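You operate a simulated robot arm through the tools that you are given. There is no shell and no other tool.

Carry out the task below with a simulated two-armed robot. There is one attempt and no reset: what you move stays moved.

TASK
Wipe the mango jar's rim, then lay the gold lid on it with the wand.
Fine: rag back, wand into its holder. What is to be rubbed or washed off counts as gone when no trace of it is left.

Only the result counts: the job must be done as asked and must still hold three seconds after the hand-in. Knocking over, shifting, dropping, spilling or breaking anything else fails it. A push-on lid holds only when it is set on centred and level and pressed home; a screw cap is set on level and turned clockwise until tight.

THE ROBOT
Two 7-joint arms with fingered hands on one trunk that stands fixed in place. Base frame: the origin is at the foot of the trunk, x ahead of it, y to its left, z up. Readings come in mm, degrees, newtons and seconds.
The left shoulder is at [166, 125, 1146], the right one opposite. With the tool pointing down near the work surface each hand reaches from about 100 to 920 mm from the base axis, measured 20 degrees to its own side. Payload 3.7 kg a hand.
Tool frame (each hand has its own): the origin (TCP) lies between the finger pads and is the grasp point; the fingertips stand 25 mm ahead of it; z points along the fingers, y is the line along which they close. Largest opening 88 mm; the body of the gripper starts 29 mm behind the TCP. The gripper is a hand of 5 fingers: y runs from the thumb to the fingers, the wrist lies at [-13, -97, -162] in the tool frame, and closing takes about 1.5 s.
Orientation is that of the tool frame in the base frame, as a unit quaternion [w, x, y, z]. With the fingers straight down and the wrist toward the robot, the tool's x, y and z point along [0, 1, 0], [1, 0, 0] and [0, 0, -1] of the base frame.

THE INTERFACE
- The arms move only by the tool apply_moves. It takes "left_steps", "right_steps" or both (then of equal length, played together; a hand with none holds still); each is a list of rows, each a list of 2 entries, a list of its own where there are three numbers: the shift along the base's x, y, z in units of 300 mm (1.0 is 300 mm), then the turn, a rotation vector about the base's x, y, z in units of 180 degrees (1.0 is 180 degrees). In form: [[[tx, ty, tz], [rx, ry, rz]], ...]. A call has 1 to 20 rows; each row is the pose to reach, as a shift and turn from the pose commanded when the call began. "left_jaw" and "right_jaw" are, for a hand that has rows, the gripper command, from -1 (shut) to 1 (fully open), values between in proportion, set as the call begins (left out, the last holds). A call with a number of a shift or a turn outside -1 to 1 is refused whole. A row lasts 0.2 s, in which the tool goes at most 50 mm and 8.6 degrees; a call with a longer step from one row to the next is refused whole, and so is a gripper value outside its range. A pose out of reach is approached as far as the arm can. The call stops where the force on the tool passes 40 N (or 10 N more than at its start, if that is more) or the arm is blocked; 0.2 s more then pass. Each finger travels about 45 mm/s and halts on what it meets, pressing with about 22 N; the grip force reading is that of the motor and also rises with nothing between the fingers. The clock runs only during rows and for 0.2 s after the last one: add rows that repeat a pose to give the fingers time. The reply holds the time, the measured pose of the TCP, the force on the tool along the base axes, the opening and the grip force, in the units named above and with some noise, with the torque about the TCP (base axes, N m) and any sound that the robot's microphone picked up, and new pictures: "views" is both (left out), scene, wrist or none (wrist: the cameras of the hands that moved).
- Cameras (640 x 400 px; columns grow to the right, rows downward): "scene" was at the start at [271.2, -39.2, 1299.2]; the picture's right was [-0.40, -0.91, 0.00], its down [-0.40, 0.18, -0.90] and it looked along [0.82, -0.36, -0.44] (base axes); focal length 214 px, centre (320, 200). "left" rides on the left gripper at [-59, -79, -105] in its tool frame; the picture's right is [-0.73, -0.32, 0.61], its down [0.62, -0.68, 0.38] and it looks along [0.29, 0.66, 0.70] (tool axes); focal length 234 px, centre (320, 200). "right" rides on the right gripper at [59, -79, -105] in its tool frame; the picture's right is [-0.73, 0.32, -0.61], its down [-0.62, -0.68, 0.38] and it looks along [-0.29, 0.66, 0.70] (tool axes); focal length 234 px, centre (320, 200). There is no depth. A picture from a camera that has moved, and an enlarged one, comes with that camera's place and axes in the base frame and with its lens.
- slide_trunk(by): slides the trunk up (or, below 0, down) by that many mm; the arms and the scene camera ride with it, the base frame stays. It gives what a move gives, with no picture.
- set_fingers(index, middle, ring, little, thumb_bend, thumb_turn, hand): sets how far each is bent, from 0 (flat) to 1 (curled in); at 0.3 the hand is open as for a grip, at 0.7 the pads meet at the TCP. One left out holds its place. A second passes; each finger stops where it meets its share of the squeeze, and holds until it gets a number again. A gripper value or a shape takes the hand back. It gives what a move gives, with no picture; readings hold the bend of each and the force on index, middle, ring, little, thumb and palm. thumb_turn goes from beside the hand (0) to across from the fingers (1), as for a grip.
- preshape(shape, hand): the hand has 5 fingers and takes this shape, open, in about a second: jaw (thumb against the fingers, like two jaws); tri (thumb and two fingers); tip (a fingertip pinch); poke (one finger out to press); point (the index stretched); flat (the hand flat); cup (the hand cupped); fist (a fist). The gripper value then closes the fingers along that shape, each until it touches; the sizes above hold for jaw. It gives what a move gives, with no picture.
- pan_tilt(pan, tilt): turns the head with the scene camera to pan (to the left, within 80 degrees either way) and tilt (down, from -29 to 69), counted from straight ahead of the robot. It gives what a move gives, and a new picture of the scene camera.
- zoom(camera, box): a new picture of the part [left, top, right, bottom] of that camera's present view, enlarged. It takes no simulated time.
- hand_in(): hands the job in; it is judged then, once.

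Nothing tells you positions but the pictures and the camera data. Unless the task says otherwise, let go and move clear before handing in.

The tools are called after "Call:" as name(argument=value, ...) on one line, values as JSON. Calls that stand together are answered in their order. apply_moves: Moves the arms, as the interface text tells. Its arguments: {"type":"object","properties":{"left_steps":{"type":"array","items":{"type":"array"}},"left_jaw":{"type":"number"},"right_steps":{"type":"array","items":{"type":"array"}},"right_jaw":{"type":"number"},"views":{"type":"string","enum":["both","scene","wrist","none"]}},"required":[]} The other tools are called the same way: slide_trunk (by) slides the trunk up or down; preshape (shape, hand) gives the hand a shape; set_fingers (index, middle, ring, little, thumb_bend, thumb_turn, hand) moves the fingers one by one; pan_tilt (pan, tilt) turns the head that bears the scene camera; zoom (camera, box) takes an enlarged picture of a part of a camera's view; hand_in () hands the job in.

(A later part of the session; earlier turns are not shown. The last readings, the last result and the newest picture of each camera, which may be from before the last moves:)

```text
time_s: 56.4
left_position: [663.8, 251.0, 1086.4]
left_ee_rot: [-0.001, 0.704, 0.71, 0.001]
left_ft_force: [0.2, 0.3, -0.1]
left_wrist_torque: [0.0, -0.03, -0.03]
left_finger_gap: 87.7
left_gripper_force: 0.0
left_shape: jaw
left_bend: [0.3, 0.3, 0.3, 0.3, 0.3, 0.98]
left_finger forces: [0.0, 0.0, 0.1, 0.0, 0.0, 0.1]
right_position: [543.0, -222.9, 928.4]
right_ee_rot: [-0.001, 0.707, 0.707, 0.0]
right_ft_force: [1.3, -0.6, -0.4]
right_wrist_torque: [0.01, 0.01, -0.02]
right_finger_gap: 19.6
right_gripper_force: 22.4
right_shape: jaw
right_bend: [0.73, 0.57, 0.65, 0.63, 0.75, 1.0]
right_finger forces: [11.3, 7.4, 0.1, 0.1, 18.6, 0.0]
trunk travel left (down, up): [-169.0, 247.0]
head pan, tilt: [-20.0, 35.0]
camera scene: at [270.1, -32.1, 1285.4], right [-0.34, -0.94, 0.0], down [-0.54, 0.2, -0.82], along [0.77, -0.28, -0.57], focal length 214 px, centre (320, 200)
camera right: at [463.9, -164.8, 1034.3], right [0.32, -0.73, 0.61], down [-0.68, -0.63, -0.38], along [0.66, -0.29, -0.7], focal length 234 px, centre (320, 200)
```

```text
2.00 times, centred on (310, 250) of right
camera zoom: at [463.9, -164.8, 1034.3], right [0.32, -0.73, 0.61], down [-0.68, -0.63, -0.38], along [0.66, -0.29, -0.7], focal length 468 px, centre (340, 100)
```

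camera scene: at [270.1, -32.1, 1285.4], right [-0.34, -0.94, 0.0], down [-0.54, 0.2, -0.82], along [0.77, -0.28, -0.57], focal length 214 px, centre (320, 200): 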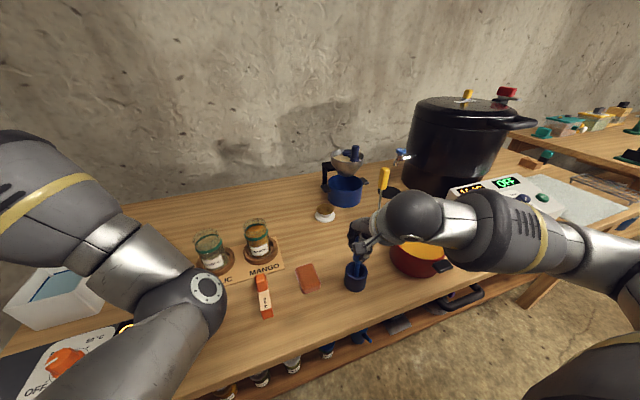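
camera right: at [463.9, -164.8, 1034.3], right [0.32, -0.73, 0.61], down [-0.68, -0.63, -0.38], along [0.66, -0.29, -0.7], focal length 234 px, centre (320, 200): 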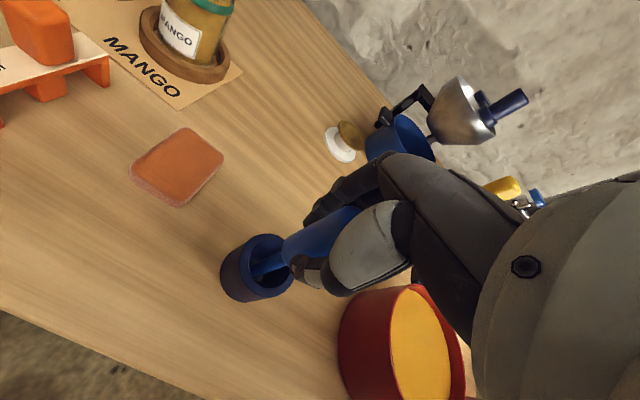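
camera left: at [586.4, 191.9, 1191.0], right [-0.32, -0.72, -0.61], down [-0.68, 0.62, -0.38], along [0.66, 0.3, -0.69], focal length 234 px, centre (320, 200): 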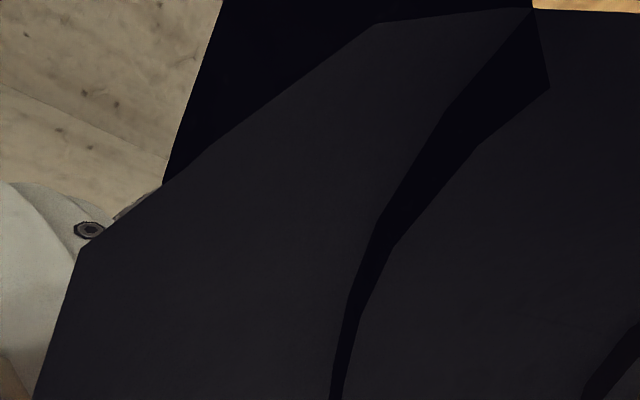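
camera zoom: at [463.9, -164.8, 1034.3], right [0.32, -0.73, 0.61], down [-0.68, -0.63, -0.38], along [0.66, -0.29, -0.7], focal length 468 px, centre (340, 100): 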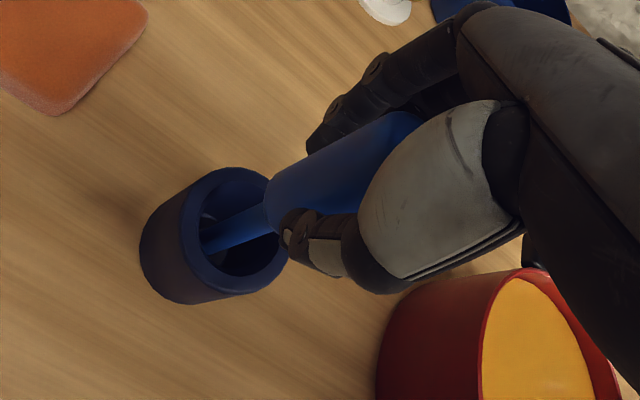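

It's gripped by thumb, index and middle. I'll lift the wand straight up slowly and check that it hangs straight.

Call:
apply_moves(right_steps=[[[0, 0, 0.02], [0, 0, 0]], [[0, 0, 0.06], [0, 0, 0]], [[0, 0, 0.12], [0, 0, 0]], [[0, 0, 0.2], [0, 0, 0]], [[0, 0, 0.28], [0, 0, 0]], [[0, 0, 0.36], [0, 0, 0]], [[0, 0, 0.36], [0, 0, 0]]])

Call:
zoom(camera="scene", box=[310, 180, 430, 300])

Call:
zoom(camera="right", box=[220, 150, 400, 350])

```text
time_s: 58.0
left_position: [663.7, 250.4, 1085.7]
left_ee_rot: [-0.002, 0.704, 0.71, 0.001]
left_ft_force: [0.3, -0.2, -0.4]
left_wrist_torque: [0.01, 0.0, -0.02]
left_finger_gap: 87.8
left_gripper_force: 0.0
left_shape: jaw
left_bend: [0.3, 0.3, 0.3, 0.3, 0.3, 0.98]
left_finger forces: [0.1, 0.0, 0.0, 0.0, 0.0, 0.0]
right_position: [543.5, -223.7, 1036.7]
right_ee_rot: [0.001, 0.706, 0.708, 0.0]
right_ft_force: [0.2, 0.5, -0.2]
right_wrist_torque: [0.01, 0.0, 0.01]
right_finger_gap: 19.4
right_gripper_force: 21.7
right_shape: jaw
right_bend: [0.73, 0.57, 0.65, 0.63, 0.75, 1.0]
right_finger forces: [11.4, 7.6, 0.1, 0.0, 18.7, 0.1]
trunk travel left (down, up): [-169.0, 247.0]
head pan, tilt: [-20.0, 35.0]
camera scene: at [270.3, -32.2, 1285.3], right [-0.34, -0.94, 0.0], down [-0.54, 0.2, -0.82], along [0.77, -0.28, -0.57], focal length 214 px, centre (320, 200)
camera right: at [463.9, -165.1, 1141.6], right [0.33, -0.73, 0.61], down [-0.68, -0.63, -0.38], along [0.66, -0.29, -0.7], focal length 234 px, centre (320, 200)
```

scene: 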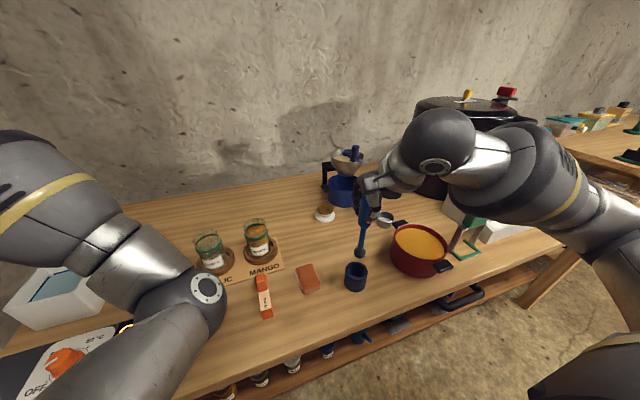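
right: 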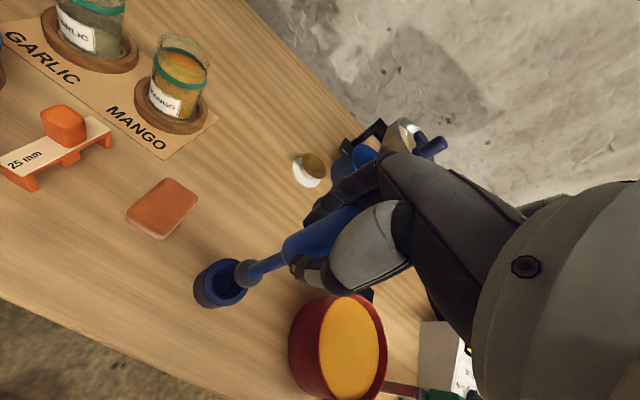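

```text
3.33 times, centred on (370, 240) of scene
camera zoom: at [270.3, -32.2, 1285.3], right [-0.34, -0.94, 0.0], down [-0.54, 0.2, -0.82], along [0.77, -0.28, -0.57], focal length 715 px, centre (153, 67)
```

zoom: 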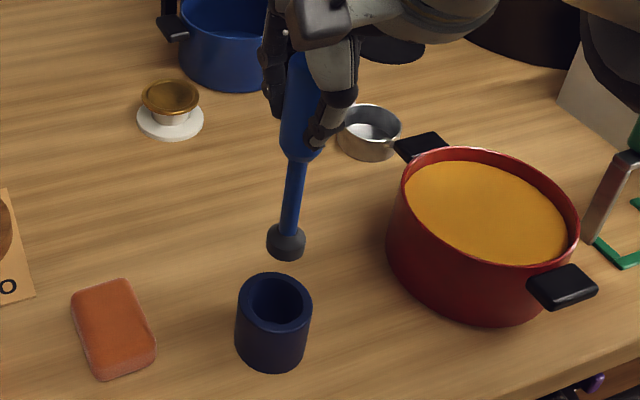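

```text
2.00 times, centred on (310, 250) of right
camera zoom: at [463.9, -165.1, 1141.6], right [0.33, -0.73, 0.61], down [-0.68, -0.63, -0.38], along [0.66, -0.29, -0.7], focal length 468 px, centre (340, 100)
```

zoom: 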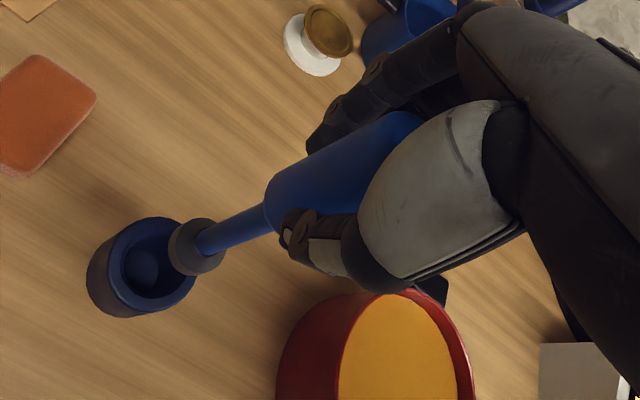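

The wand hangs vertically with a grey magnet tip about 125 mm below the TCP. I'll move it above the gold lid.

Call:
apply_moves(right_steps=[[[0.08, -0.008, 0.01], [0, 0, 0]], [[0.2, -0.02, 0.02], [0, 0, 0]], [[0.33, -0.032, 0.02], [0, 0, 0]], [[0.46, -0.045, 0.02], [0, 0, 0]], [[0.59, -0.058, 0.02], [0, 0, 0]], [[0.72, -0.07, 0.02], [0, 0, 0]], [[0.82, -0.08, 0.02], [0, 0, 0]], [[0.9, -0.088, 0.02], [0, 0, 0]], [[0.9, -0.088, 0.02], [0, 0, 0]]])

Call:
zoom(camera="scene", box=[270, 120, 410, 260])

Call:
zoom(camera="right", box=[200, 150, 400, 350])

```text
time_s: 60.0
left_position: [662.4, 250.3, 1086.9]
left_ee_rot: [-0.002, 0.705, 0.709, 0.001]
left_ft_force: [-0.6, -0.5, 0.3]
left_wrist_torque: [0.0, -0.02, -0.01]
left_finger_gap: 88.0
left_gripper_force: 0.1
left_shape: jaw
left_bend: [0.3, 0.3, 0.3, 0.3, 0.3, 0.98]
left_finger forces: [0.0, 0.0, 0.0, 0.0, 0.0, 0.1]
right_position: [812.9, -249.7, 1046.4]
right_ee_rot: [0.0, 0.707, 0.708, 0.0]
right_ft_force: [0.3, 1.5, 0.6]
right_wrist_torque: [0.03, -0.04, -0.01]
right_finger_gap: 19.7
right_gripper_force: 22.0
right_shape: jaw
right_bend: [0.73, 0.57, 0.65, 0.63, 0.75, 1.0]
right_finger forces: [11.4, 7.7, 0.0, 0.0, 18.6, 0.1]
trunk travel left (down, up): [-169.0, 247.0]
head pan, tilt: [-20.0, 35.0]
camera scene: at [270.0, -32.1, 1285.4], right [-0.34, -0.94, 0.0], down [-0.54, 0.2, -0.82], along [0.77, -0.28, -0.57], focal length 214 px, centre (320, 200)
camera right: at [733.4, -190.8, 1150.3], right [0.32, -0.72, 0.61], down [-0.68, -0.63, -0.38], along [0.66, -0.29, -0.7], focal length 234 px, centre (320, 200)
```

scene: 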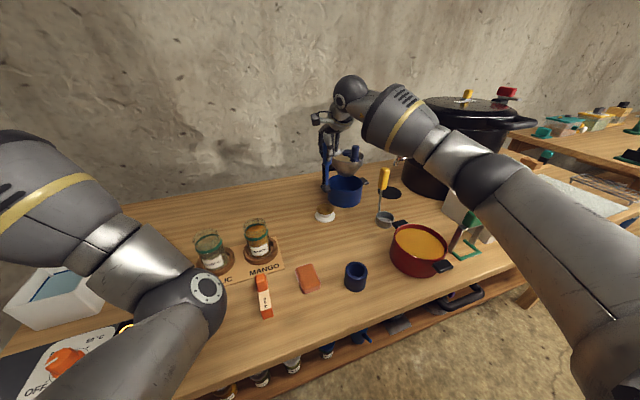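
right: 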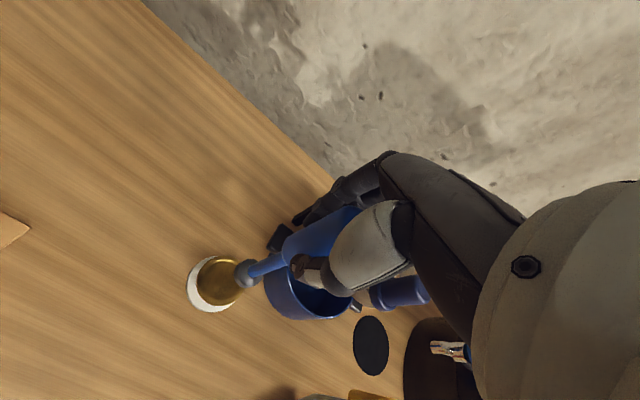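

```text
2.86 times, centred on (340, 190) of scene
camera zoom: at [270.0, -32.1, 1285.4], right [-0.34, -0.94, 0.0], down [-0.54, 0.2, -0.82], along [0.77, -0.28, -0.57], focal length 613 px, centre (263, 229)
```

zoom: 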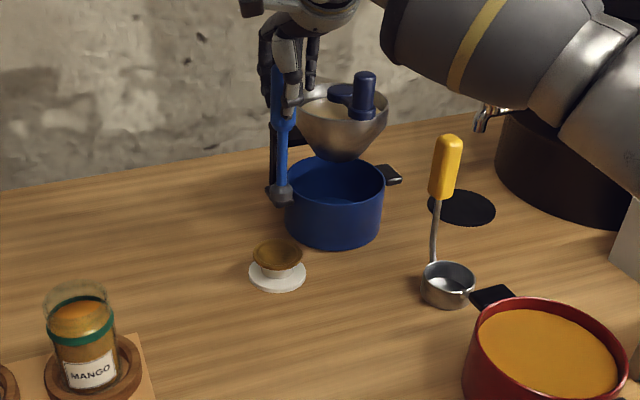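

```text
2.00 times, centred on (300, 250) of right
camera zoom: at [733.4, -190.8, 1150.3], right [0.32, -0.72, 0.61], down [-0.68, -0.63, -0.38], along [0.66, -0.29, -0.7], focal length 468 px, centre (360, 100)
```

zoom: 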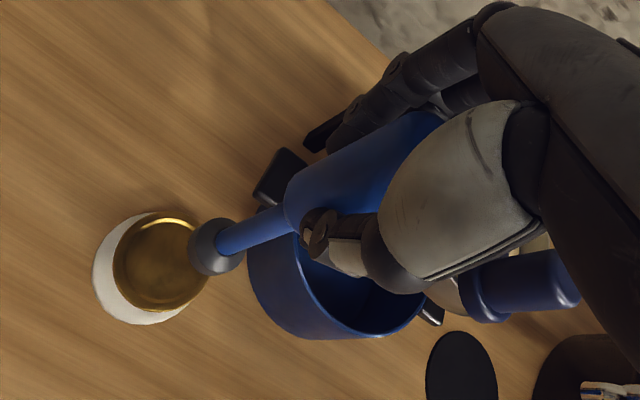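

The magnet is nearly over the lid centre at ~(815,−249). I'll descend to just above the lid and recheck alignment.

Call:
apply_moves(right_steps=[[[0.007, 0, -0.06], [0, 0, 0]], [[0.007, 0, -0.13], [0, 0, 0]], [[0.007, 0, -0.19], [0, 0, 0]], [[0.007, 0, -0.19], [0, 0, 0]]])

Call:
zoom(camera="scene", box=[290, 160, 370, 240])

Call:
zoom(camera="right", box=[180, 200, 300, 320])

```text
time_s: 61.0
left_position: [663.3, 249.8, 1087.1]
left_ee_rot: [0.0, 0.704, 0.71, 0.002]
left_ft_force: [0.6, 1.1, -0.2]
left_wrist_torque: [0.02, -0.01, 0.0]
left_finger_gap: 88.1
left_gripper_force: 0.1
left_shape: jaw
left_bend: [0.3, 0.3, 0.3, 0.3, 0.3, 0.98]
left_finger forces: [0.0, 0.0, 0.0, 0.0, 0.1, 0.0]
right_position: [812.9, -247.1, 987.3]
right_ee_rot: [0.0, 0.706, 0.708, 0.0]
right_ft_force: [-0.4, 0.6, -1.0]
right_wrist_torque: [-0.01, -0.01, 0.01]
right_finger_gap: 19.8
right_gripper_force: 21.5
right_shape: jaw
right_bend: [0.73, 0.57, 0.65, 0.63, 0.75, 1.0]
right_finger forces: [11.5, 7.7, 0.0, 0.1, 18.4, 0.1]
trunk travel left (down, up): [-169.0, 247.0]
head pan, tilt: [-20.0, 35.0]
camera scene: at [269.9, -32.1, 1285.5], right [-0.34, -0.94, 0.0], down [-0.54, 0.2, -0.82], along [0.77, -0.28, -0.57], focal length 214 px, centre (320, 200)
camera right: at [733.6, -190.5, 1092.3], right [0.32, -0.73, 0.61], down [-0.68, -0.63, -0.38], along [0.66, -0.29, -0.7], focal length 234 px, centre (320, 200)
```

scene: 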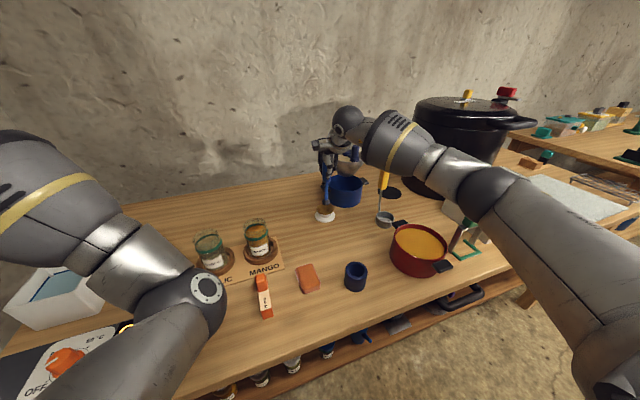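
right: 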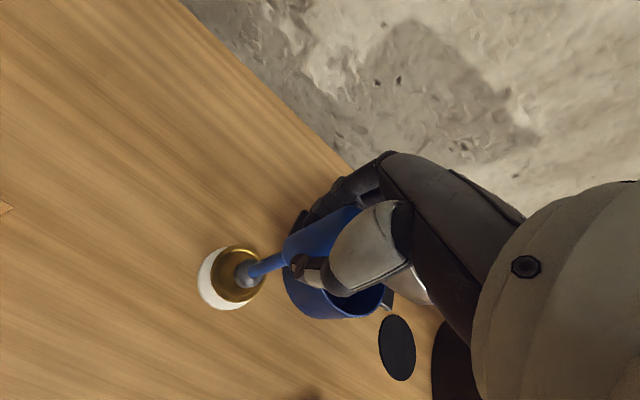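

```text
5.00 times, centred on (330, 200) of scene
camera zoom: at [269.9, -32.1, 1285.5], right [-0.34, -0.94, 0.0], down [-0.54, 0.2, -0.82], along [0.77, -0.28, -0.57], focal length 1072 px, centre (270, 200)
```

zoom: 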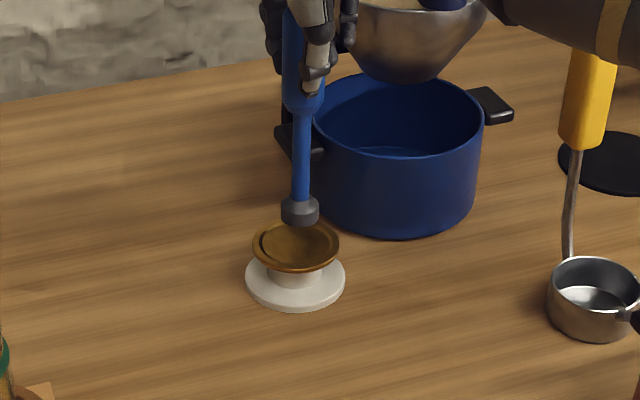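

```text
3.33 times, centred on (240, 260) of right
camera zoom: at [733.6, -190.5, 1092.3], right [0.32, -0.73, 0.61], down [-0.68, -0.63, -0.38], along [0.66, -0.29, -0.7], focal length 781 px, centre (587, 0)
```

zoom: 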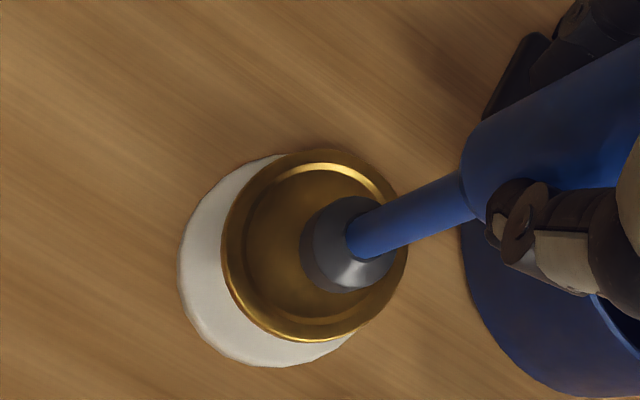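

Tip is ~24 mm above the lid. I'll shift +4 mm in x and lower to just above it.

Call:
apply_moves(right_steps=[[[0.013, 0, -0.03], [0, 0, 0]], [[0.013, 0, -0.055], [0, 0, 0]], [[0.013, 0, -0.055], [0, 0, 0]]], views="none")

Call:
zoom(camera="scene", box=[300, 180, 360, 240])

Call:
zoom(camera="right", box=[190, 210, 290, 310])

```text
time_s: 61.8
left_position: [662.5, 250.3, 1085.1]
left_ee_rot: [-0.001, 0.704, 0.71, 0.001]
left_ft_force: [-0.6, 0.0, 0.0]
left_wrist_torque: [0.01, 0.01, -0.01]
left_finger_gap: 87.9
left_gripper_force: 0.1
left_shape: jaw
left_bend: [0.3, 0.3, 0.3, 0.3, 0.3, 0.98]
left_finger forces: [0.0, 0.0, 0.1, 0.1, 0.1, 0.0]
right_position: [817.7, -247.9, 971.8]
right_ee_rot: [0.001, 0.707, 0.708, -0.001]
right_ft_force: [-1.0, 0.3, -1.0]
right_wrist_torque: [-0.03, 0.03, -0.01]
right_finger_gap: 19.5
right_gripper_force: 22.0
right_shape: jaw
right_bend: [0.73, 0.57, 0.65, 0.63, 0.75, 1.0]
right_finger forces: [11.4, 7.7, 0.2, 0.0, 18.5, 0.1]
trunk travel left (down, up): [-169.0, 247.0]
head pan, tilt: [-20.0, 35.0]
```

```text
6.67 times, centred on (330, 210) of scene
camera zoom: at [270.1, -32.1, 1285.4], right [-0.34, -0.94, 0.0], down [-0.54, 0.2, -0.82], along [0.77, -0.28, -0.57], focal length 1430 px, centre (253, 133)
```

zoom: 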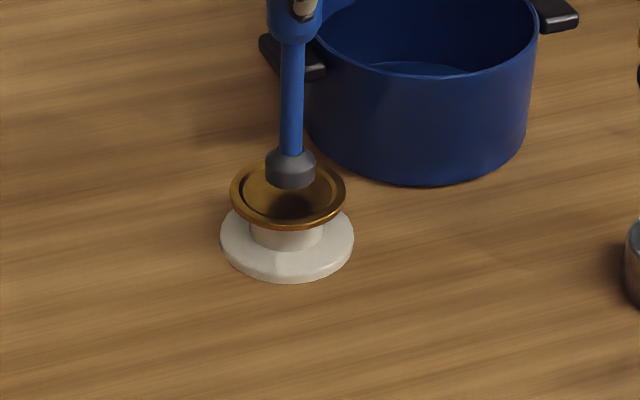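

```text
4.00 times, centred on (240, 260) of right
camera zoom: at [738.5, -191.0, 1075.9], right [0.32, -0.73, 0.61], down [-0.68, -0.63, -0.38], along [0.66, -0.29, -0.7], focal length 937 px, centre (640, -40)
```

zoom: 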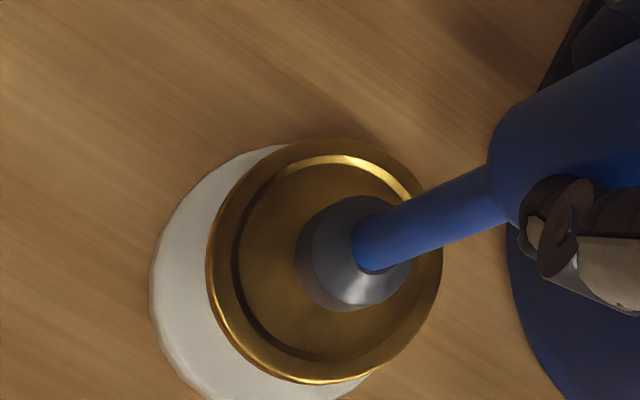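

Nearly centred. I'll shift +2 mm in x and step down to contact.

Call:
apply_moves(right_steps=[[[0.007, 0, -0.01], [0, 0, 0]], [[0.007, 0, -0.02], [0, 0, 0]]], views="none")

Call:
zoom(camera="scene", box=[300, 180, 360, 240])

Call:
zoom(camera="right", box=[190, 210, 290, 310])

```text
time_s: 62.4
left_position: [662.9, 250.5, 1086.7]
left_ee_rot: [-0.001, 0.705, 0.71, 0.001]
left_ft_force: [1.1, 0.1, 0.0]
left_wrist_torque: [0.0, 0.01, -0.01]
left_finger_gap: 88.1
left_gripper_force: 0.0
left_shape: jaw
left_bend: [0.3, 0.3, 0.3, 0.3, 0.3, 0.98]
left_finger forces: [0.1, 0.0, 0.0, 0.1, 0.1, 0.0]
right_position: [820.7, -248.9, 963.7]
right_ee_rot: [0.0, 0.706, 0.708, 0.0]
right_ft_force: [0.4, -0.3, -0.4]
right_wrist_torque: [0.03, -0.01, 0.03]
right_finger_gap: 19.6
right_gripper_force: 22.2
right_shape: jaw
right_bend: [0.73, 0.57, 0.65, 0.63, 0.75, 1.0]
right_finger forces: [11.4, 7.7, 0.1, 0.1, 18.4, 0.0]
trunk travel left (down, up): [-169.0, 247.0]
head pan, tilt: [-20.0, 35.0]
```

```text
6.67 times, centred on (330, 210) of scene
camera zoom: at [270.1, -32.1, 1285.4], right [-0.34, -0.94, 0.0], down [-0.54, 0.2, -0.82], along [0.77, -0.28, -0.57], focal length 1430 px, centre (253, 133)
```

zoom: 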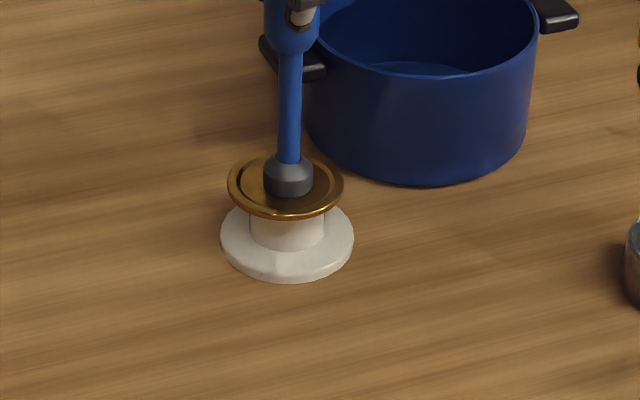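

```text
4.00 times, centred on (240, 260) of right
camera zoom: at [740.8, -190.7, 1069.4], right [0.32, -0.73, 0.61], down [-0.68, -0.62, -0.38], along [0.66, -0.29, -0.7], focal length 937 px, centre (640, -40)
```

zoom: 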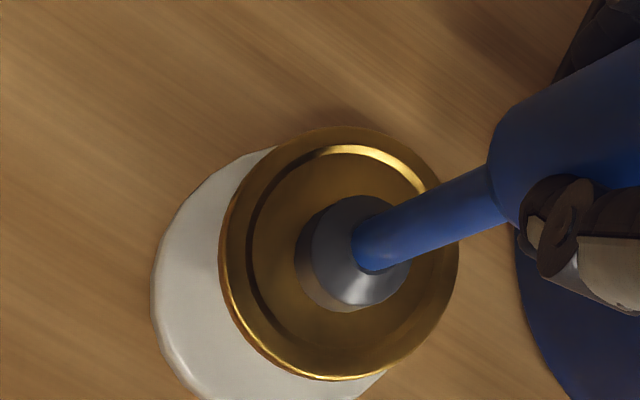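

The magnet has caught the lid: it rose off the post and sits nearly centred (lid ≈2 mm toward +y). I'll lift it slowly.

Call:
apply_moves(right_steps=[[[0, 0, 0.015], [0, 0, 0]], [[0, 0, 0.04], [0, 0, 0]], [[0, 0, 0.08], [0, 0, 0]], [[0, 0, 0.14], [0, 0, 0]], [[0, 0, 0.21], [0, 0, 0]], [[0, 0, 0.28], [0, 0, 0]], [[0, 0, 0.35], [0, 0, 0]], [[0, 0, 0.4], [0, 0, 0]], [[0, 0, 0.4], [0, 0, 0]]])

Call:
zoom(camera="scene", box=[290, 140, 370, 240])

Call:
zoom(camera="right", box=[190, 210, 290, 310])

```text
time_s: 64.4
left_position: [664.4, 250.3, 1086.0]
left_ee_rot: [-0.001, 0.704, 0.71, 0.002]
left_ft_force: [-0.6, -0.7, -0.3]
left_wrist_torque: [0.02, -0.01, 0.0]
left_finger_gap: 87.8
left_gripper_force: 0.1
left_shape: jaw
left_bend: [0.3, 0.3, 0.3, 0.3, 0.3, 0.98]
left_finger forces: [0.0, 0.1, 0.1, 0.0, 0.1, 0.0]
right_position: [822.1, -249.3, 1085.3]
right_ee_rot: [0.0, 0.707, 0.708, 0.0]
right_ft_force: [-1.2, 0.1, -1.9]
right_wrist_torque: [-0.01, -0.02, 0.03]
right_finger_gap: 19.6
right_gripper_force: 22.6
right_shape: jaw
right_bend: [0.73, 0.57, 0.65, 0.63, 0.75, 1.0]
right_finger forces: [11.4, 7.8, 0.0, 0.1, 18.6, 0.1]
trunk travel left (down, up): [-169.0, 247.0]
head pan, tilt: [-20.0, 35.0]
camera scene: at [270.3, -32.2, 1285.3], right [-0.34, -0.94, 0.0], down [-0.54, 0.2, -0.82], along [0.77, -0.28, -0.57], focal length 214 px, centre (320, 200)
camera right: at [742.5, -191.6, 1189.4], right [0.32, -0.72, 0.61], down [-0.68, -0.63, -0.38], along [0.66, -0.29, -0.7], focal length 234 px, centre (320, 200)
```

scene: 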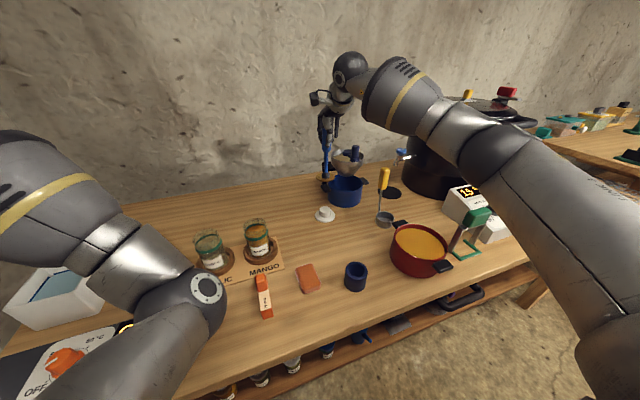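
right: 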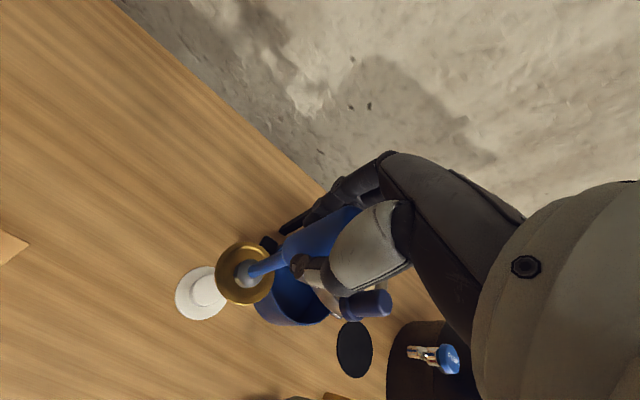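

```text
4.00 times, centred on (330, 190) of scene
camera zoom: at [270.3, -32.2, 1285.3], right [-0.34, -0.94, 0.0], down [-0.54, 0.2, -0.82], along [0.77, -0.28, -0.57], focal length 858 px, centre (280, 240)
```

zoom: 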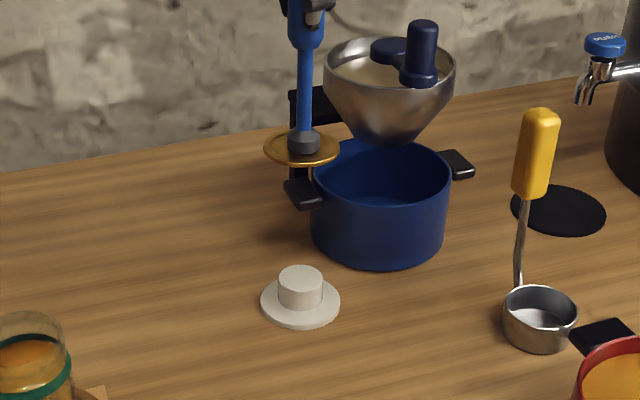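

```text
4.00 times, centred on (240, 260) of right
camera zoom: at [742.5, -191.6, 1189.4], right [0.32, -0.72, 0.61], down [-0.68, -0.63, -0.38], along [0.66, -0.29, -0.7], focal length 937 px, centre (640, -40)
```

zoom: 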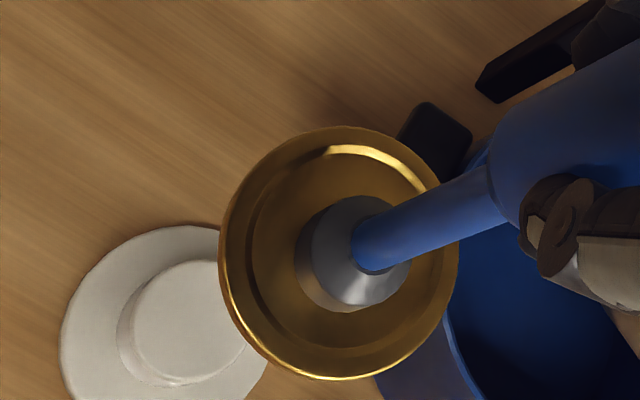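

The lid is held level and centred on the magnet. Now I'll measure the jar rim centre precisely from the current views.

Call:
zoom(camera="scene", box=[230, 210, 290, 270])

```text
6.67 times, centred on (260, 240) of scene
camera zoom: at [270.3, -32.2, 1285.3], right [-0.34, -0.94, 0.0], down [-0.54, 0.2, -0.82], along [0.77, -0.28, -0.57], focal length 1430 px, centre (720, -67)
```

zoom: 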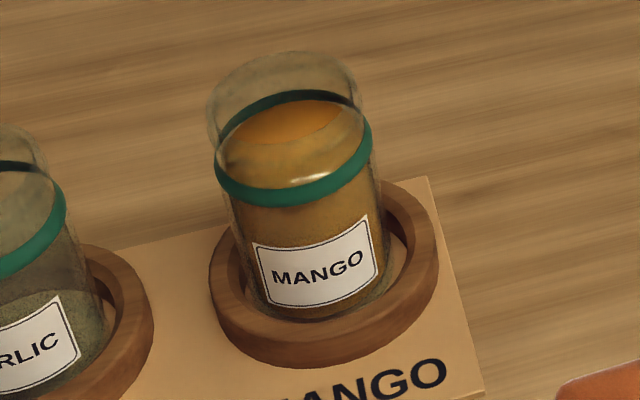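

I'll carry the lid over to above the mango jar, and finish the alignment visually with the lid just over the rim.

Call:
apply_moves(right_steps=[[[-0.02, 0.05, 0], [0, 0, 0]], [[-0.055, 0.135, 0], [0, 0, 0]], [[-0.095, 0.23, 0], [0, 0, 0]], [[-0.135, 0.33, 0], [0, 0, 0]], [[-0.176, 0.43, 0], [0, 0, 0]], [[-0.217, 0.53, 0], [0, 0, 0]], [[-0.258, 0.63, 0], [0, 0, 0]], [[-0.29, 0.71, 0], [0, 0, 0]], [[-0.31, 0.76, 0], [0, 0, 0]], [[-0.32, 0.78, 0], [0, 0, 0]], [[-0.32, 0.78, 0], [0, 0, 0]]])

Call:
zoom(camera="scene", box=[210, 170, 310, 270])

Call:
zoom(camera="right", box=[170, 200, 290, 320])

```text
time_s: 66.8
left_position: [664.3, 250.3, 1086.3]
left_ee_rot: [-0.001, 0.704, 0.71, 0.0]
left_ft_force: [0.6, -0.3, -0.3]
left_wrist_torque: [0.0, -0.01, -0.02]
left_finger_gap: 87.5
left_gripper_force: 0.0
left_shape: jaw
left_bend: [0.3, 0.3, 0.3, 0.3, 0.3, 0.98]
left_finger forces: [0.0, 0.0, 0.0, 0.1, 0.1, 0.0]
right_position: [724.2, -16.3, 1084.9]
right_ee_rot: [-0.001, 0.706, 0.708, 0.0]
right_ft_force: [-1.0, -0.7, -0.3]
right_wrist_torque: [0.02, 0.03, -0.04]
right_finger_gap: 19.5
right_gripper_force: 22.7
right_shape: jaw
right_bend: [0.73, 0.57, 0.65, 0.63, 0.75, 1.0]
right_finger forces: [11.4, 7.9, 0.1, 0.0, 18.5, 0.0]
trunk travel left (down, up): [-169.0, 247.0]
head pan, tilt: [-20.0, 35.0]
camera scene: at [270.1, -32.1, 1285.4], right [-0.34, -0.94, 0.0], down [-0.54, 0.2, -0.82], along [0.77, -0.28, -0.57], focal length 214 px, centre (320, 200)
camera right: at [645.3, 42.2, 1189.9], right [0.32, -0.73, 0.61], down [-0.68, -0.63, -0.38], along [0.66, -0.29, -0.7], focal length 234 px, centre (320, 200)
```

scene: 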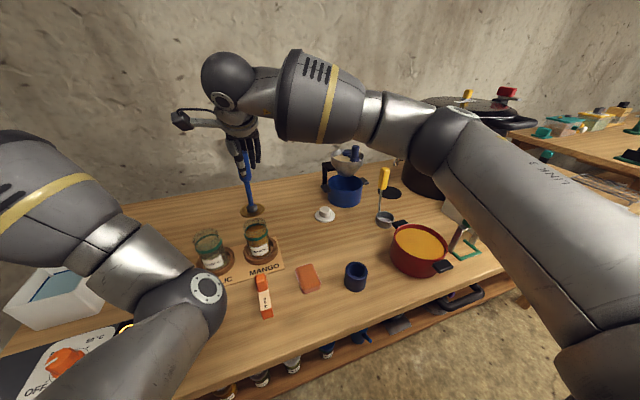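
right: 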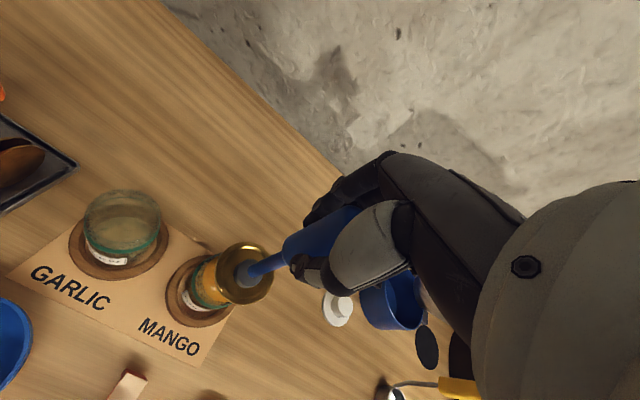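

```text
4.00 times, centred on (260, 220) of scene
camera zoom: at [270.1, -32.1, 1285.4], right [-0.34, -0.94, 0.0], down [-0.54, 0.2, -0.82], along [0.77, -0.28, -0.57], focal length 858 px, centre (560, 120)
```

zoom: 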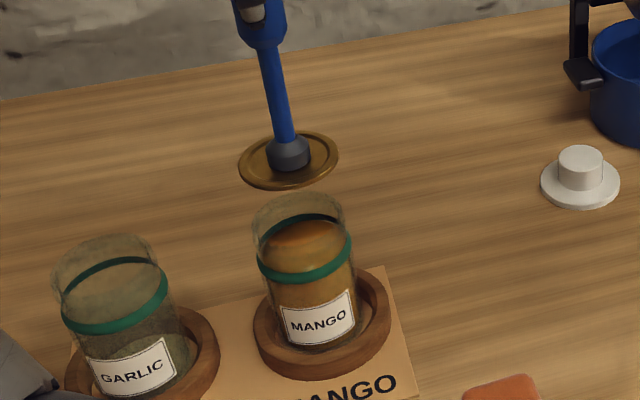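

```text
3.33 times, centred on (230, 260) of right
camera zoom: at [645.3, 42.2, 1189.9], right [0.32, -0.73, 0.61], down [-0.68, -0.63, -0.38], along [0.66, -0.29, -0.7], focal length 781 px, centre (620, 0)
```

zoom: 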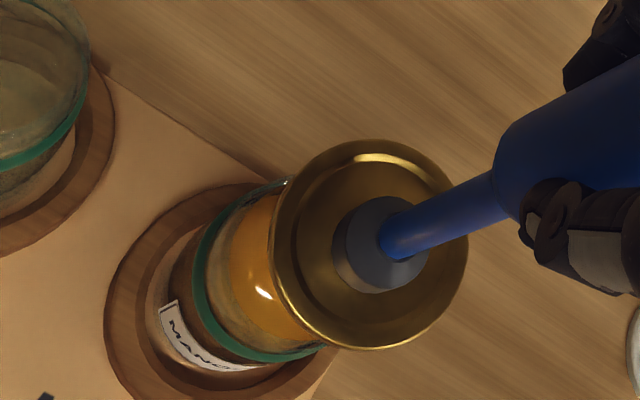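

The lid is roughly above the jar. I'll lower to about 15 mm above the rim for fine alignment.

Call:
apply_moves(right_steps=[[[0, 0, -0.04], [0, 0, 0]], [[0, 0, -0.08], [0, 0, 0]], [[0, 0, -0.12], [0, 0, 0]], [[0, 0, -0.12], [0, 0, 0]]], views="none")

Call:
zoom(camera="scene", box=[230, 200, 290, 260])

Call:
zoom(camera="right", box=[180, 210, 280, 310])

```text
time_s: 67.8
left_position: [662.3, 250.3, 1086.0]
left_ee_rot: [0.0, 0.705, 0.71, 0.001]
left_ft_force: [1.3, 0.9, -0.8]
left_wrist_torque: [-0.07, 0.01, -0.01]
left_finger_gap: 87.5
left_gripper_force: 0.1
left_shape: jaw
left_bend: [0.3, 0.3, 0.3, 0.3, 0.3, 0.98]
left_finger forces: [0.0, 0.0, 0.1, 0.0, 0.0, 0.0]
right_position: [726.0, -16.1, 1048.4]
right_ee_rot: [-0.001, 0.706, 0.708, -0.001]
right_ft_force: [0.3, 0.0, -1.1]
right_wrist_torque: [-0.03, 0.03, -0.01]
right_finger_gap: 19.5
right_gripper_force: 21.9
right_shape: jaw
right_bend: [0.73, 0.57, 0.65, 0.63, 0.75, 1.0]
right_finger forces: [11.4, 7.9, 0.0, 0.1, 18.5, 0.0]
trunk travel left (down, up): [-169.0, 247.0]
head pan, tilt: [-20.0, 35.0]
```

```text
6.67 times, centred on (260, 230) of scene
camera zoom: at [270.0, -32.1, 1285.4], right [-0.34, -0.94, 0.0], down [-0.54, 0.2, -0.82], along [0.77, -0.28, -0.57], focal length 1430 px, centre (720, 0)
```

zoom: 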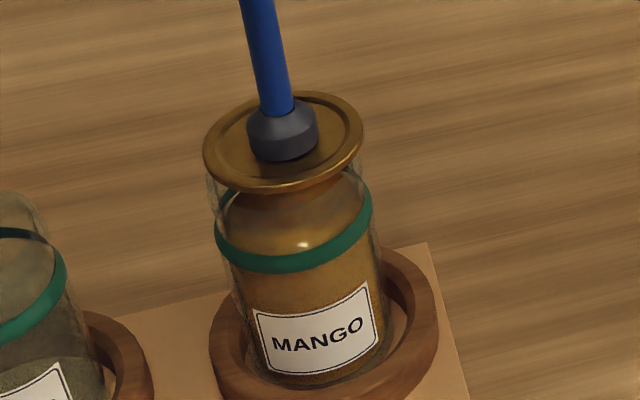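

```text
4.00 times, centred on (230, 260) of right
camera zoom: at [645.5, 42.8, 1153.3], right [0.32, -0.73, 0.61], down [-0.68, -0.62, -0.38], along [0.66, -0.29, -0.7], focal length 937 px, centre (680, -40)
```

zoom: 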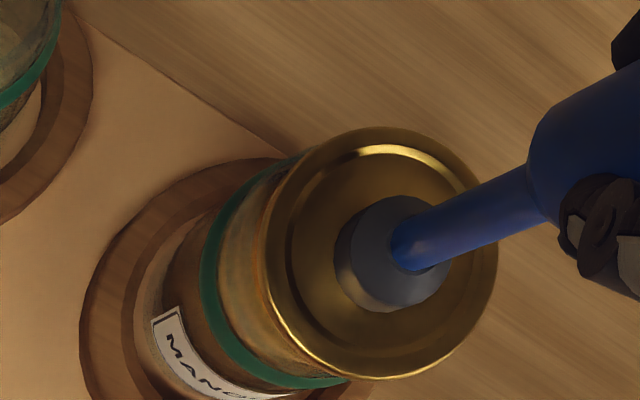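

The lid appears ~2 mm too far toward −y relative to the rim. I'll correct that and lower a bit further for a closer comparison.

Call:
apply_moves(right_steps=[[[0, 0.004, -0.012], [0, 0, 0]], [[0, 0.007, -0.024], [0, 0, 0]], [[0, 0.007, -0.024], [0, 0, 0]]], views="none")

Call:
zoom(camera="scene", box=[240, 210, 280, 250])

Call:
zoom(camera="right", box=[180, 210, 280, 310])

```text
time_s: 68.6
left_position: [664.3, 249.7, 1086.3]
left_ee_rot: [-0.001, 0.705, 0.71, 0.001]
left_ft_force: [-0.1, 0.9, 0.2]
left_wrist_torque: [-0.02, 0.04, 0.0]
left_finger_gap: 87.9
left_gripper_force: 0.2
left_shape: jaw
left_bend: [0.3, 0.3, 0.3, 0.3, 0.3, 0.98]
left_finger forces: [0.1, 0.0, 0.0, 0.0, 0.0, 0.0]
right_position: [725.3, -14.2, 1042.2]
right_ee_rot: [0.0, 0.707, 0.707, -0.001]
right_ft_force: [-0.1, -0.1, -0.9]
right_wrist_torque: [0.02, 0.0, 0.01]
right_finger_gap: 19.6
right_gripper_force: 21.9
right_shape: jaw
right_bend: [0.73, 0.57, 0.65, 0.63, 0.75, 1.0]
right_finger forces: [11.5, 7.8, 0.1, 0.0, 18.4, 0.0]
trunk travel left (down, up): [-169.0, 247.0]
head pan, tilt: [-20.0, 35.0]
```

```text
10.00 times, centred on (260, 230) of scene
camera zoom: at [270.1, -32.1, 1285.4], right [-0.34, -0.94, 0.0], down [-0.54, 0.2, -0.82], along [0.77, -0.28, -0.57], focal length 2145 px, centre (920, -100)
```

zoom: 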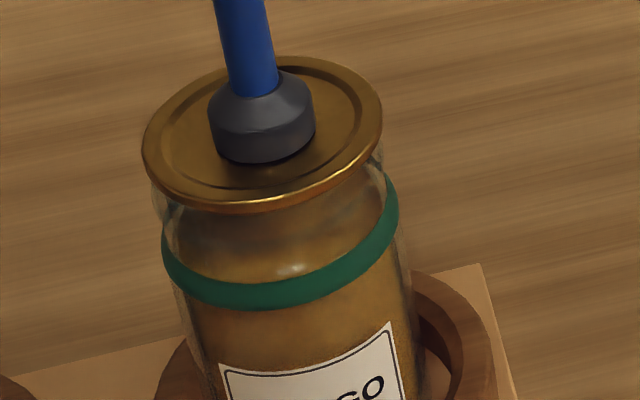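

```text
4.00 times, centred on (230, 260) of right
camera zoom: at [645.3, 44.4, 1146.6], right [0.32, -0.73, 0.61], down [-0.68, -0.63, -0.38], along [0.66, -0.29, -0.7], focal length 937 px, centre (680, -40)
```

zoom: 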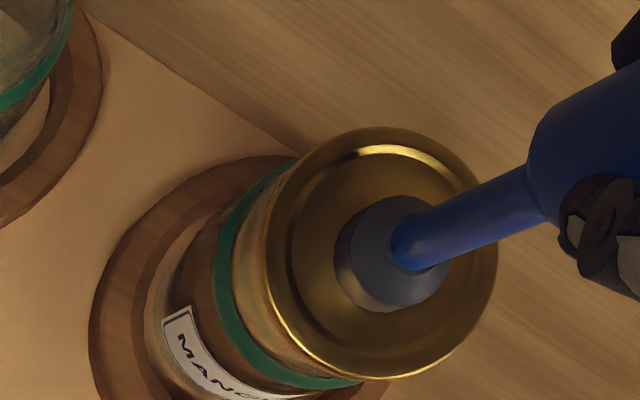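

Good alignment laterally. I'll step down gently until the lid touches the rim.

Call:
apply_moves(right_steps=[[[0, 0, -0.008], [0, 0, 0]], [[0, 0, -0.008], [0, 0, 0]]], views="none")

Call:
apply_moves(right_steps=[[[0, 0, -0.006], [0, 0, 0]], [[0, 0, -0.006], [0, 0, 0]]], views="none")

Call:
zoom(camera="scene", box=[240, 210, 280, 250])

Call:
zoom(camera="right", box=[180, 210, 280, 310])

```text
time_s: 69.2
left_position: [662.6, 249.9, 1085.9]
left_ee_rot: [-0.002, 0.704, 0.71, 0.002]
left_ft_force: [-0.2, 0.3, -0.4]
left_wrist_torque: [-0.03, 0.02, 0.0]
left_finger_gap: 87.7
left_gripper_force: 0.1
left_shape: jaw
left_bend: [0.3, 0.3, 0.3, 0.3, 0.3, 0.98]
left_finger forces: [0.1, 0.0, 0.2, 0.1, 0.0, 0.1]
right_position: [724.2, -12.9, 1039.4]
right_ee_rot: [0.0, 0.707, 0.708, 0.0]
right_ft_force: [0.0, -0.7, -0.7]
right_wrist_torque: [-0.02, -0.01, 0.02]
right_finger_gap: 19.8
right_gripper_force: 21.9
right_shape: jaw
right_bend: [0.73, 0.57, 0.65, 0.63, 0.75, 1.0]
right_finger forces: [11.4, 8.0, 0.0, 0.0, 18.7, 0.0]
trunk travel left (down, up): [-169.0, 247.0]
head pan, tilt: [-20.0, 35.0]
```

```text
time_s: 69.8
left_position: [663.0, 250.3, 1086.6]
left_ee_rot: [-0.001, 0.705, 0.709, 0.002]
left_ft_force: [0.5, -0.3, 0.0]
left_wrist_torque: [0.01, 0.0, -0.01]
left_finger_gap: 87.7
left_gripper_force: 0.1
left_shape: jaw
left_bend: [0.3, 0.3, 0.3, 0.3, 0.3, 0.98]
left_finger forces: [0.0, 0.1, 0.0, 0.0, 0.0, 0.0]
right_position: [724.6, -12.5, 1037.8]
right_ee_rot: [0.0, 0.707, 0.708, 0.001]
right_ft_force: [-0.7, 0.0, 3.9]
right_wrist_torque: [-0.02, 0.0, 0.0]
right_finger_gap: 19.8
right_gripper_force: 22.8
right_shape: jaw
right_bend: [0.73, 0.57, 0.65, 0.63, 0.76, 1.0]
right_finger forces: [11.8, 8.0, 0.0, 0.1, 19.1, 0.0]
trunk travel left (down, up): [-169.0, 247.0]
head pan, tilt: [-20.0, 35.0]
```

```text
10.00 times, centred on (260, 230) of scene
camera zoom: at [269.5, -32.1, 1285.6], right [-0.34, -0.94, 0.0], down [-0.54, 0.2, -0.82], along [0.77, -0.28, -0.57], focal length 2145 px, centre (920, -100)
```

zoom: 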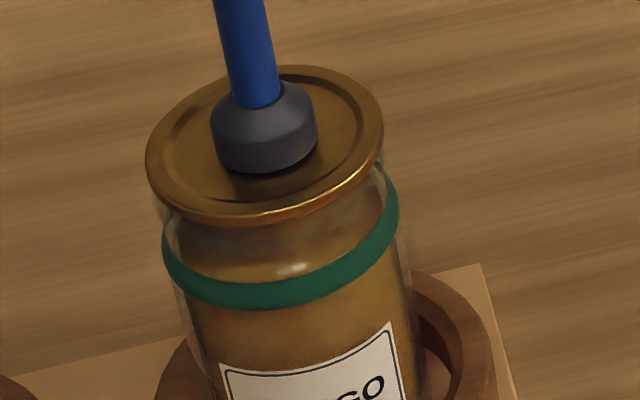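

```text
4.00 times, centred on (230, 260) of right
camera zoom: at [644.7, 44.6, 1142.7], right [0.32, -0.73, 0.61], down [-0.68, -0.63, -0.38], along [0.66, -0.29, -0.69], focal length 937 px, centre (680, -40)
```

zoom: 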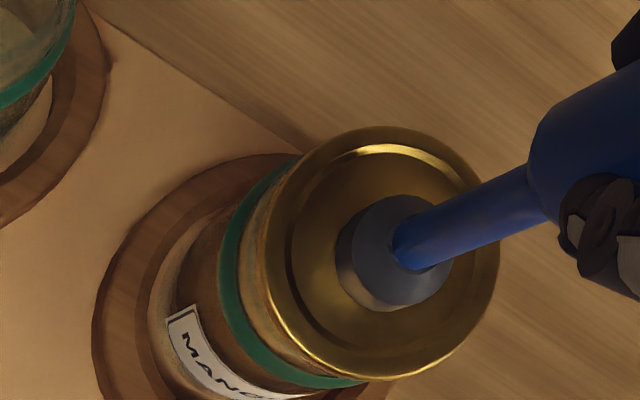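

The lid touches the rim at TCP z≈1038, centred within about a millimetre. I'll press it down moderately with the wand to seat it.

Call:
apply_moves(right_steps=[[[0, 0, -0.006], [0, 0, 0]], [[0, 0, -0.006], [0, 0, 0]]], views="none")

Call:
apply_moves(right_steps=[[[0, 0, -0.006], [0, 0, 0]], [[0, 0, -0.006], [0, 0, 0]]], views="none")

Call:
zoom(camera="scene", box=[240, 210, 280, 250])

```text
time_s: 70.4
left_position: [662.0, 249.5, 1087.7]
left_ee_rot: [0.0, 0.704, 0.71, 0.002]
left_ft_force: [-0.1, -0.7, 0.0]
left_wrist_torque: [-0.02, 0.01, -0.01]
left_finger_gap: 87.7
left_gripper_force: 0.1
left_shape: jaw
left_bend: [0.3, 0.3, 0.3, 0.3, 0.3, 0.98]
left_finger forces: [0.0, 0.0, 0.0, 0.0, 0.0, 0.0]
right_position: [724.5, -12.9, 1037.7]
right_ee_rot: [0.002, 0.706, 0.708, 0.001]
right_ft_force: [0.1, 1.5, 9.5]
right_wrist_torque: [0.05, -0.02, -0.01]
right_finger_gap: 20.0
right_gripper_force: 22.3
right_shape: jaw
right_bend: [0.73, 0.57, 0.65, 0.63, 0.76, 1.0]
right_finger forces: [12.1, 8.3, 0.0, 0.0, 20.3, 0.0]
trunk travel left (down, up): [-169.0, 247.0]
head pan, tilt: [-20.0, 35.0]
```

```text
time_s: 71.0
left_position: [661.2, 250.2, 1088.5]
left_ee_rot: [0.0, 0.704, 0.71, 0.003]
left_ft_force: [-0.4, 0.4, -0.6]
left_wrist_torque: [-0.01, 0.01, 0.01]
left_finger_gap: 87.9
left_gripper_force: 0.1
left_shape: jaw
left_bend: [0.3, 0.3, 0.3, 0.3, 0.3, 0.98]
left_finger forces: [0.1, 0.0, 0.0, 0.0, 0.1, 0.0]
right_position: [723.2, -13.1, 1036.3]
right_ee_rot: [0.002, 0.706, 0.708, 0.002]
right_ft_force: [-0.9, 1.3, 15.5]
right_wrist_torque: [0.04, -0.04, 0.01]
right_finger_gap: 20.3
right_gripper_force: 22.6
right_shape: jaw
right_bend: [0.73, 0.57, 0.65, 0.63, 0.76, 1.0]
right_finger forces: [12.9, 8.7, 0.0, 0.0, 21.7, 0.0]
trunk travel left (down, up): [-169.0, 247.0]
head pan, tilt: [-20.0, 35.0]
```

```text
10.00 times, centred on (260, 230) of scene
camera zoom: at [268.1, -31.9, 1286.0], right [-0.34, -0.94, 0.0], down [-0.54, 0.2, -0.82], along [0.77, -0.28, -0.57], focal length 2145 px, centre (920, -100)
```

zoom: 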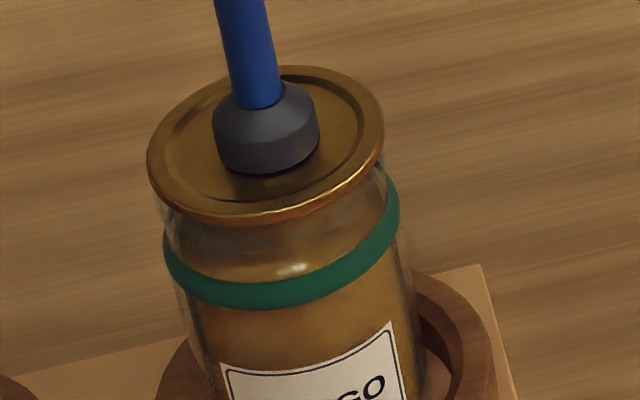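

Pressed with 15 N. Now I'll ease up gently and see whether the lid stays.

Call:
apply_moves(right_steps=[[[0, 0, 0.008], [0, 0, 0]], [[0, 0, 0.016], [0, 0, 0]], [[0, 0, 0.022], [0, 0, 0]], [[0, 0, 0.022], [0, 0, 0]]], views="none")

Call:
zoom(camera="scene", box=[240, 210, 280, 250])

```text
time_s: 72.0
left_position: [663.5, 250.4, 1084.9]
left_ee_rot: [-0.002, 0.705, 0.709, 0.001]
left_ft_force: [0.4, 0.9, 0.5]
left_wrist_torque: [-0.01, 0.03, 0.0]
left_finger_gap: 87.7
left_gripper_force: 0.1
left_shape: jaw
left_bend: [0.3, 0.3, 0.3, 0.3, 0.3, 0.98]
left_finger forces: [0.0, 0.1, 0.1, 0.0, 0.1, 0.0]
right_position: [724.6, -13.1, 1038.0]
right_ee_rot: [-0.001, 0.707, 0.708, -0.001]
right_ft_force: [0.3, -0.2, -0.7]
right_wrist_torque: [-0.02, -0.04, -0.02]
right_finger_gap: 20.1
right_gripper_force: 22.3
right_shape: jaw
right_bend: [0.73, 0.57, 0.65, 0.63, 0.75, 1.0]
right_finger forces: [12.1, 7.9, 0.0, 0.0, 18.8, 0.0]
trunk travel left (down, up): [-169.0, 247.0]
head pan, tilt: [-20.0, 35.0]
```

```text
10.00 times, centred on (260, 230) of scene
camera zoom: at [270.4, -32.1, 1285.1], right [-0.34, -0.94, 0.0], down [-0.54, 0.2, -0.82], along [0.77, -0.28, -0.57], focal length 2145 px, centre (920, -100)
```

zoom: 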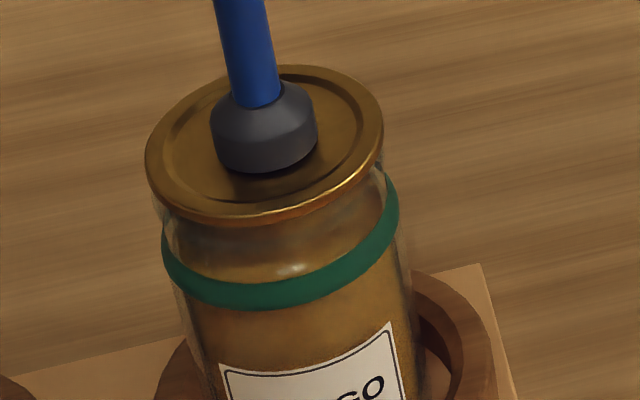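

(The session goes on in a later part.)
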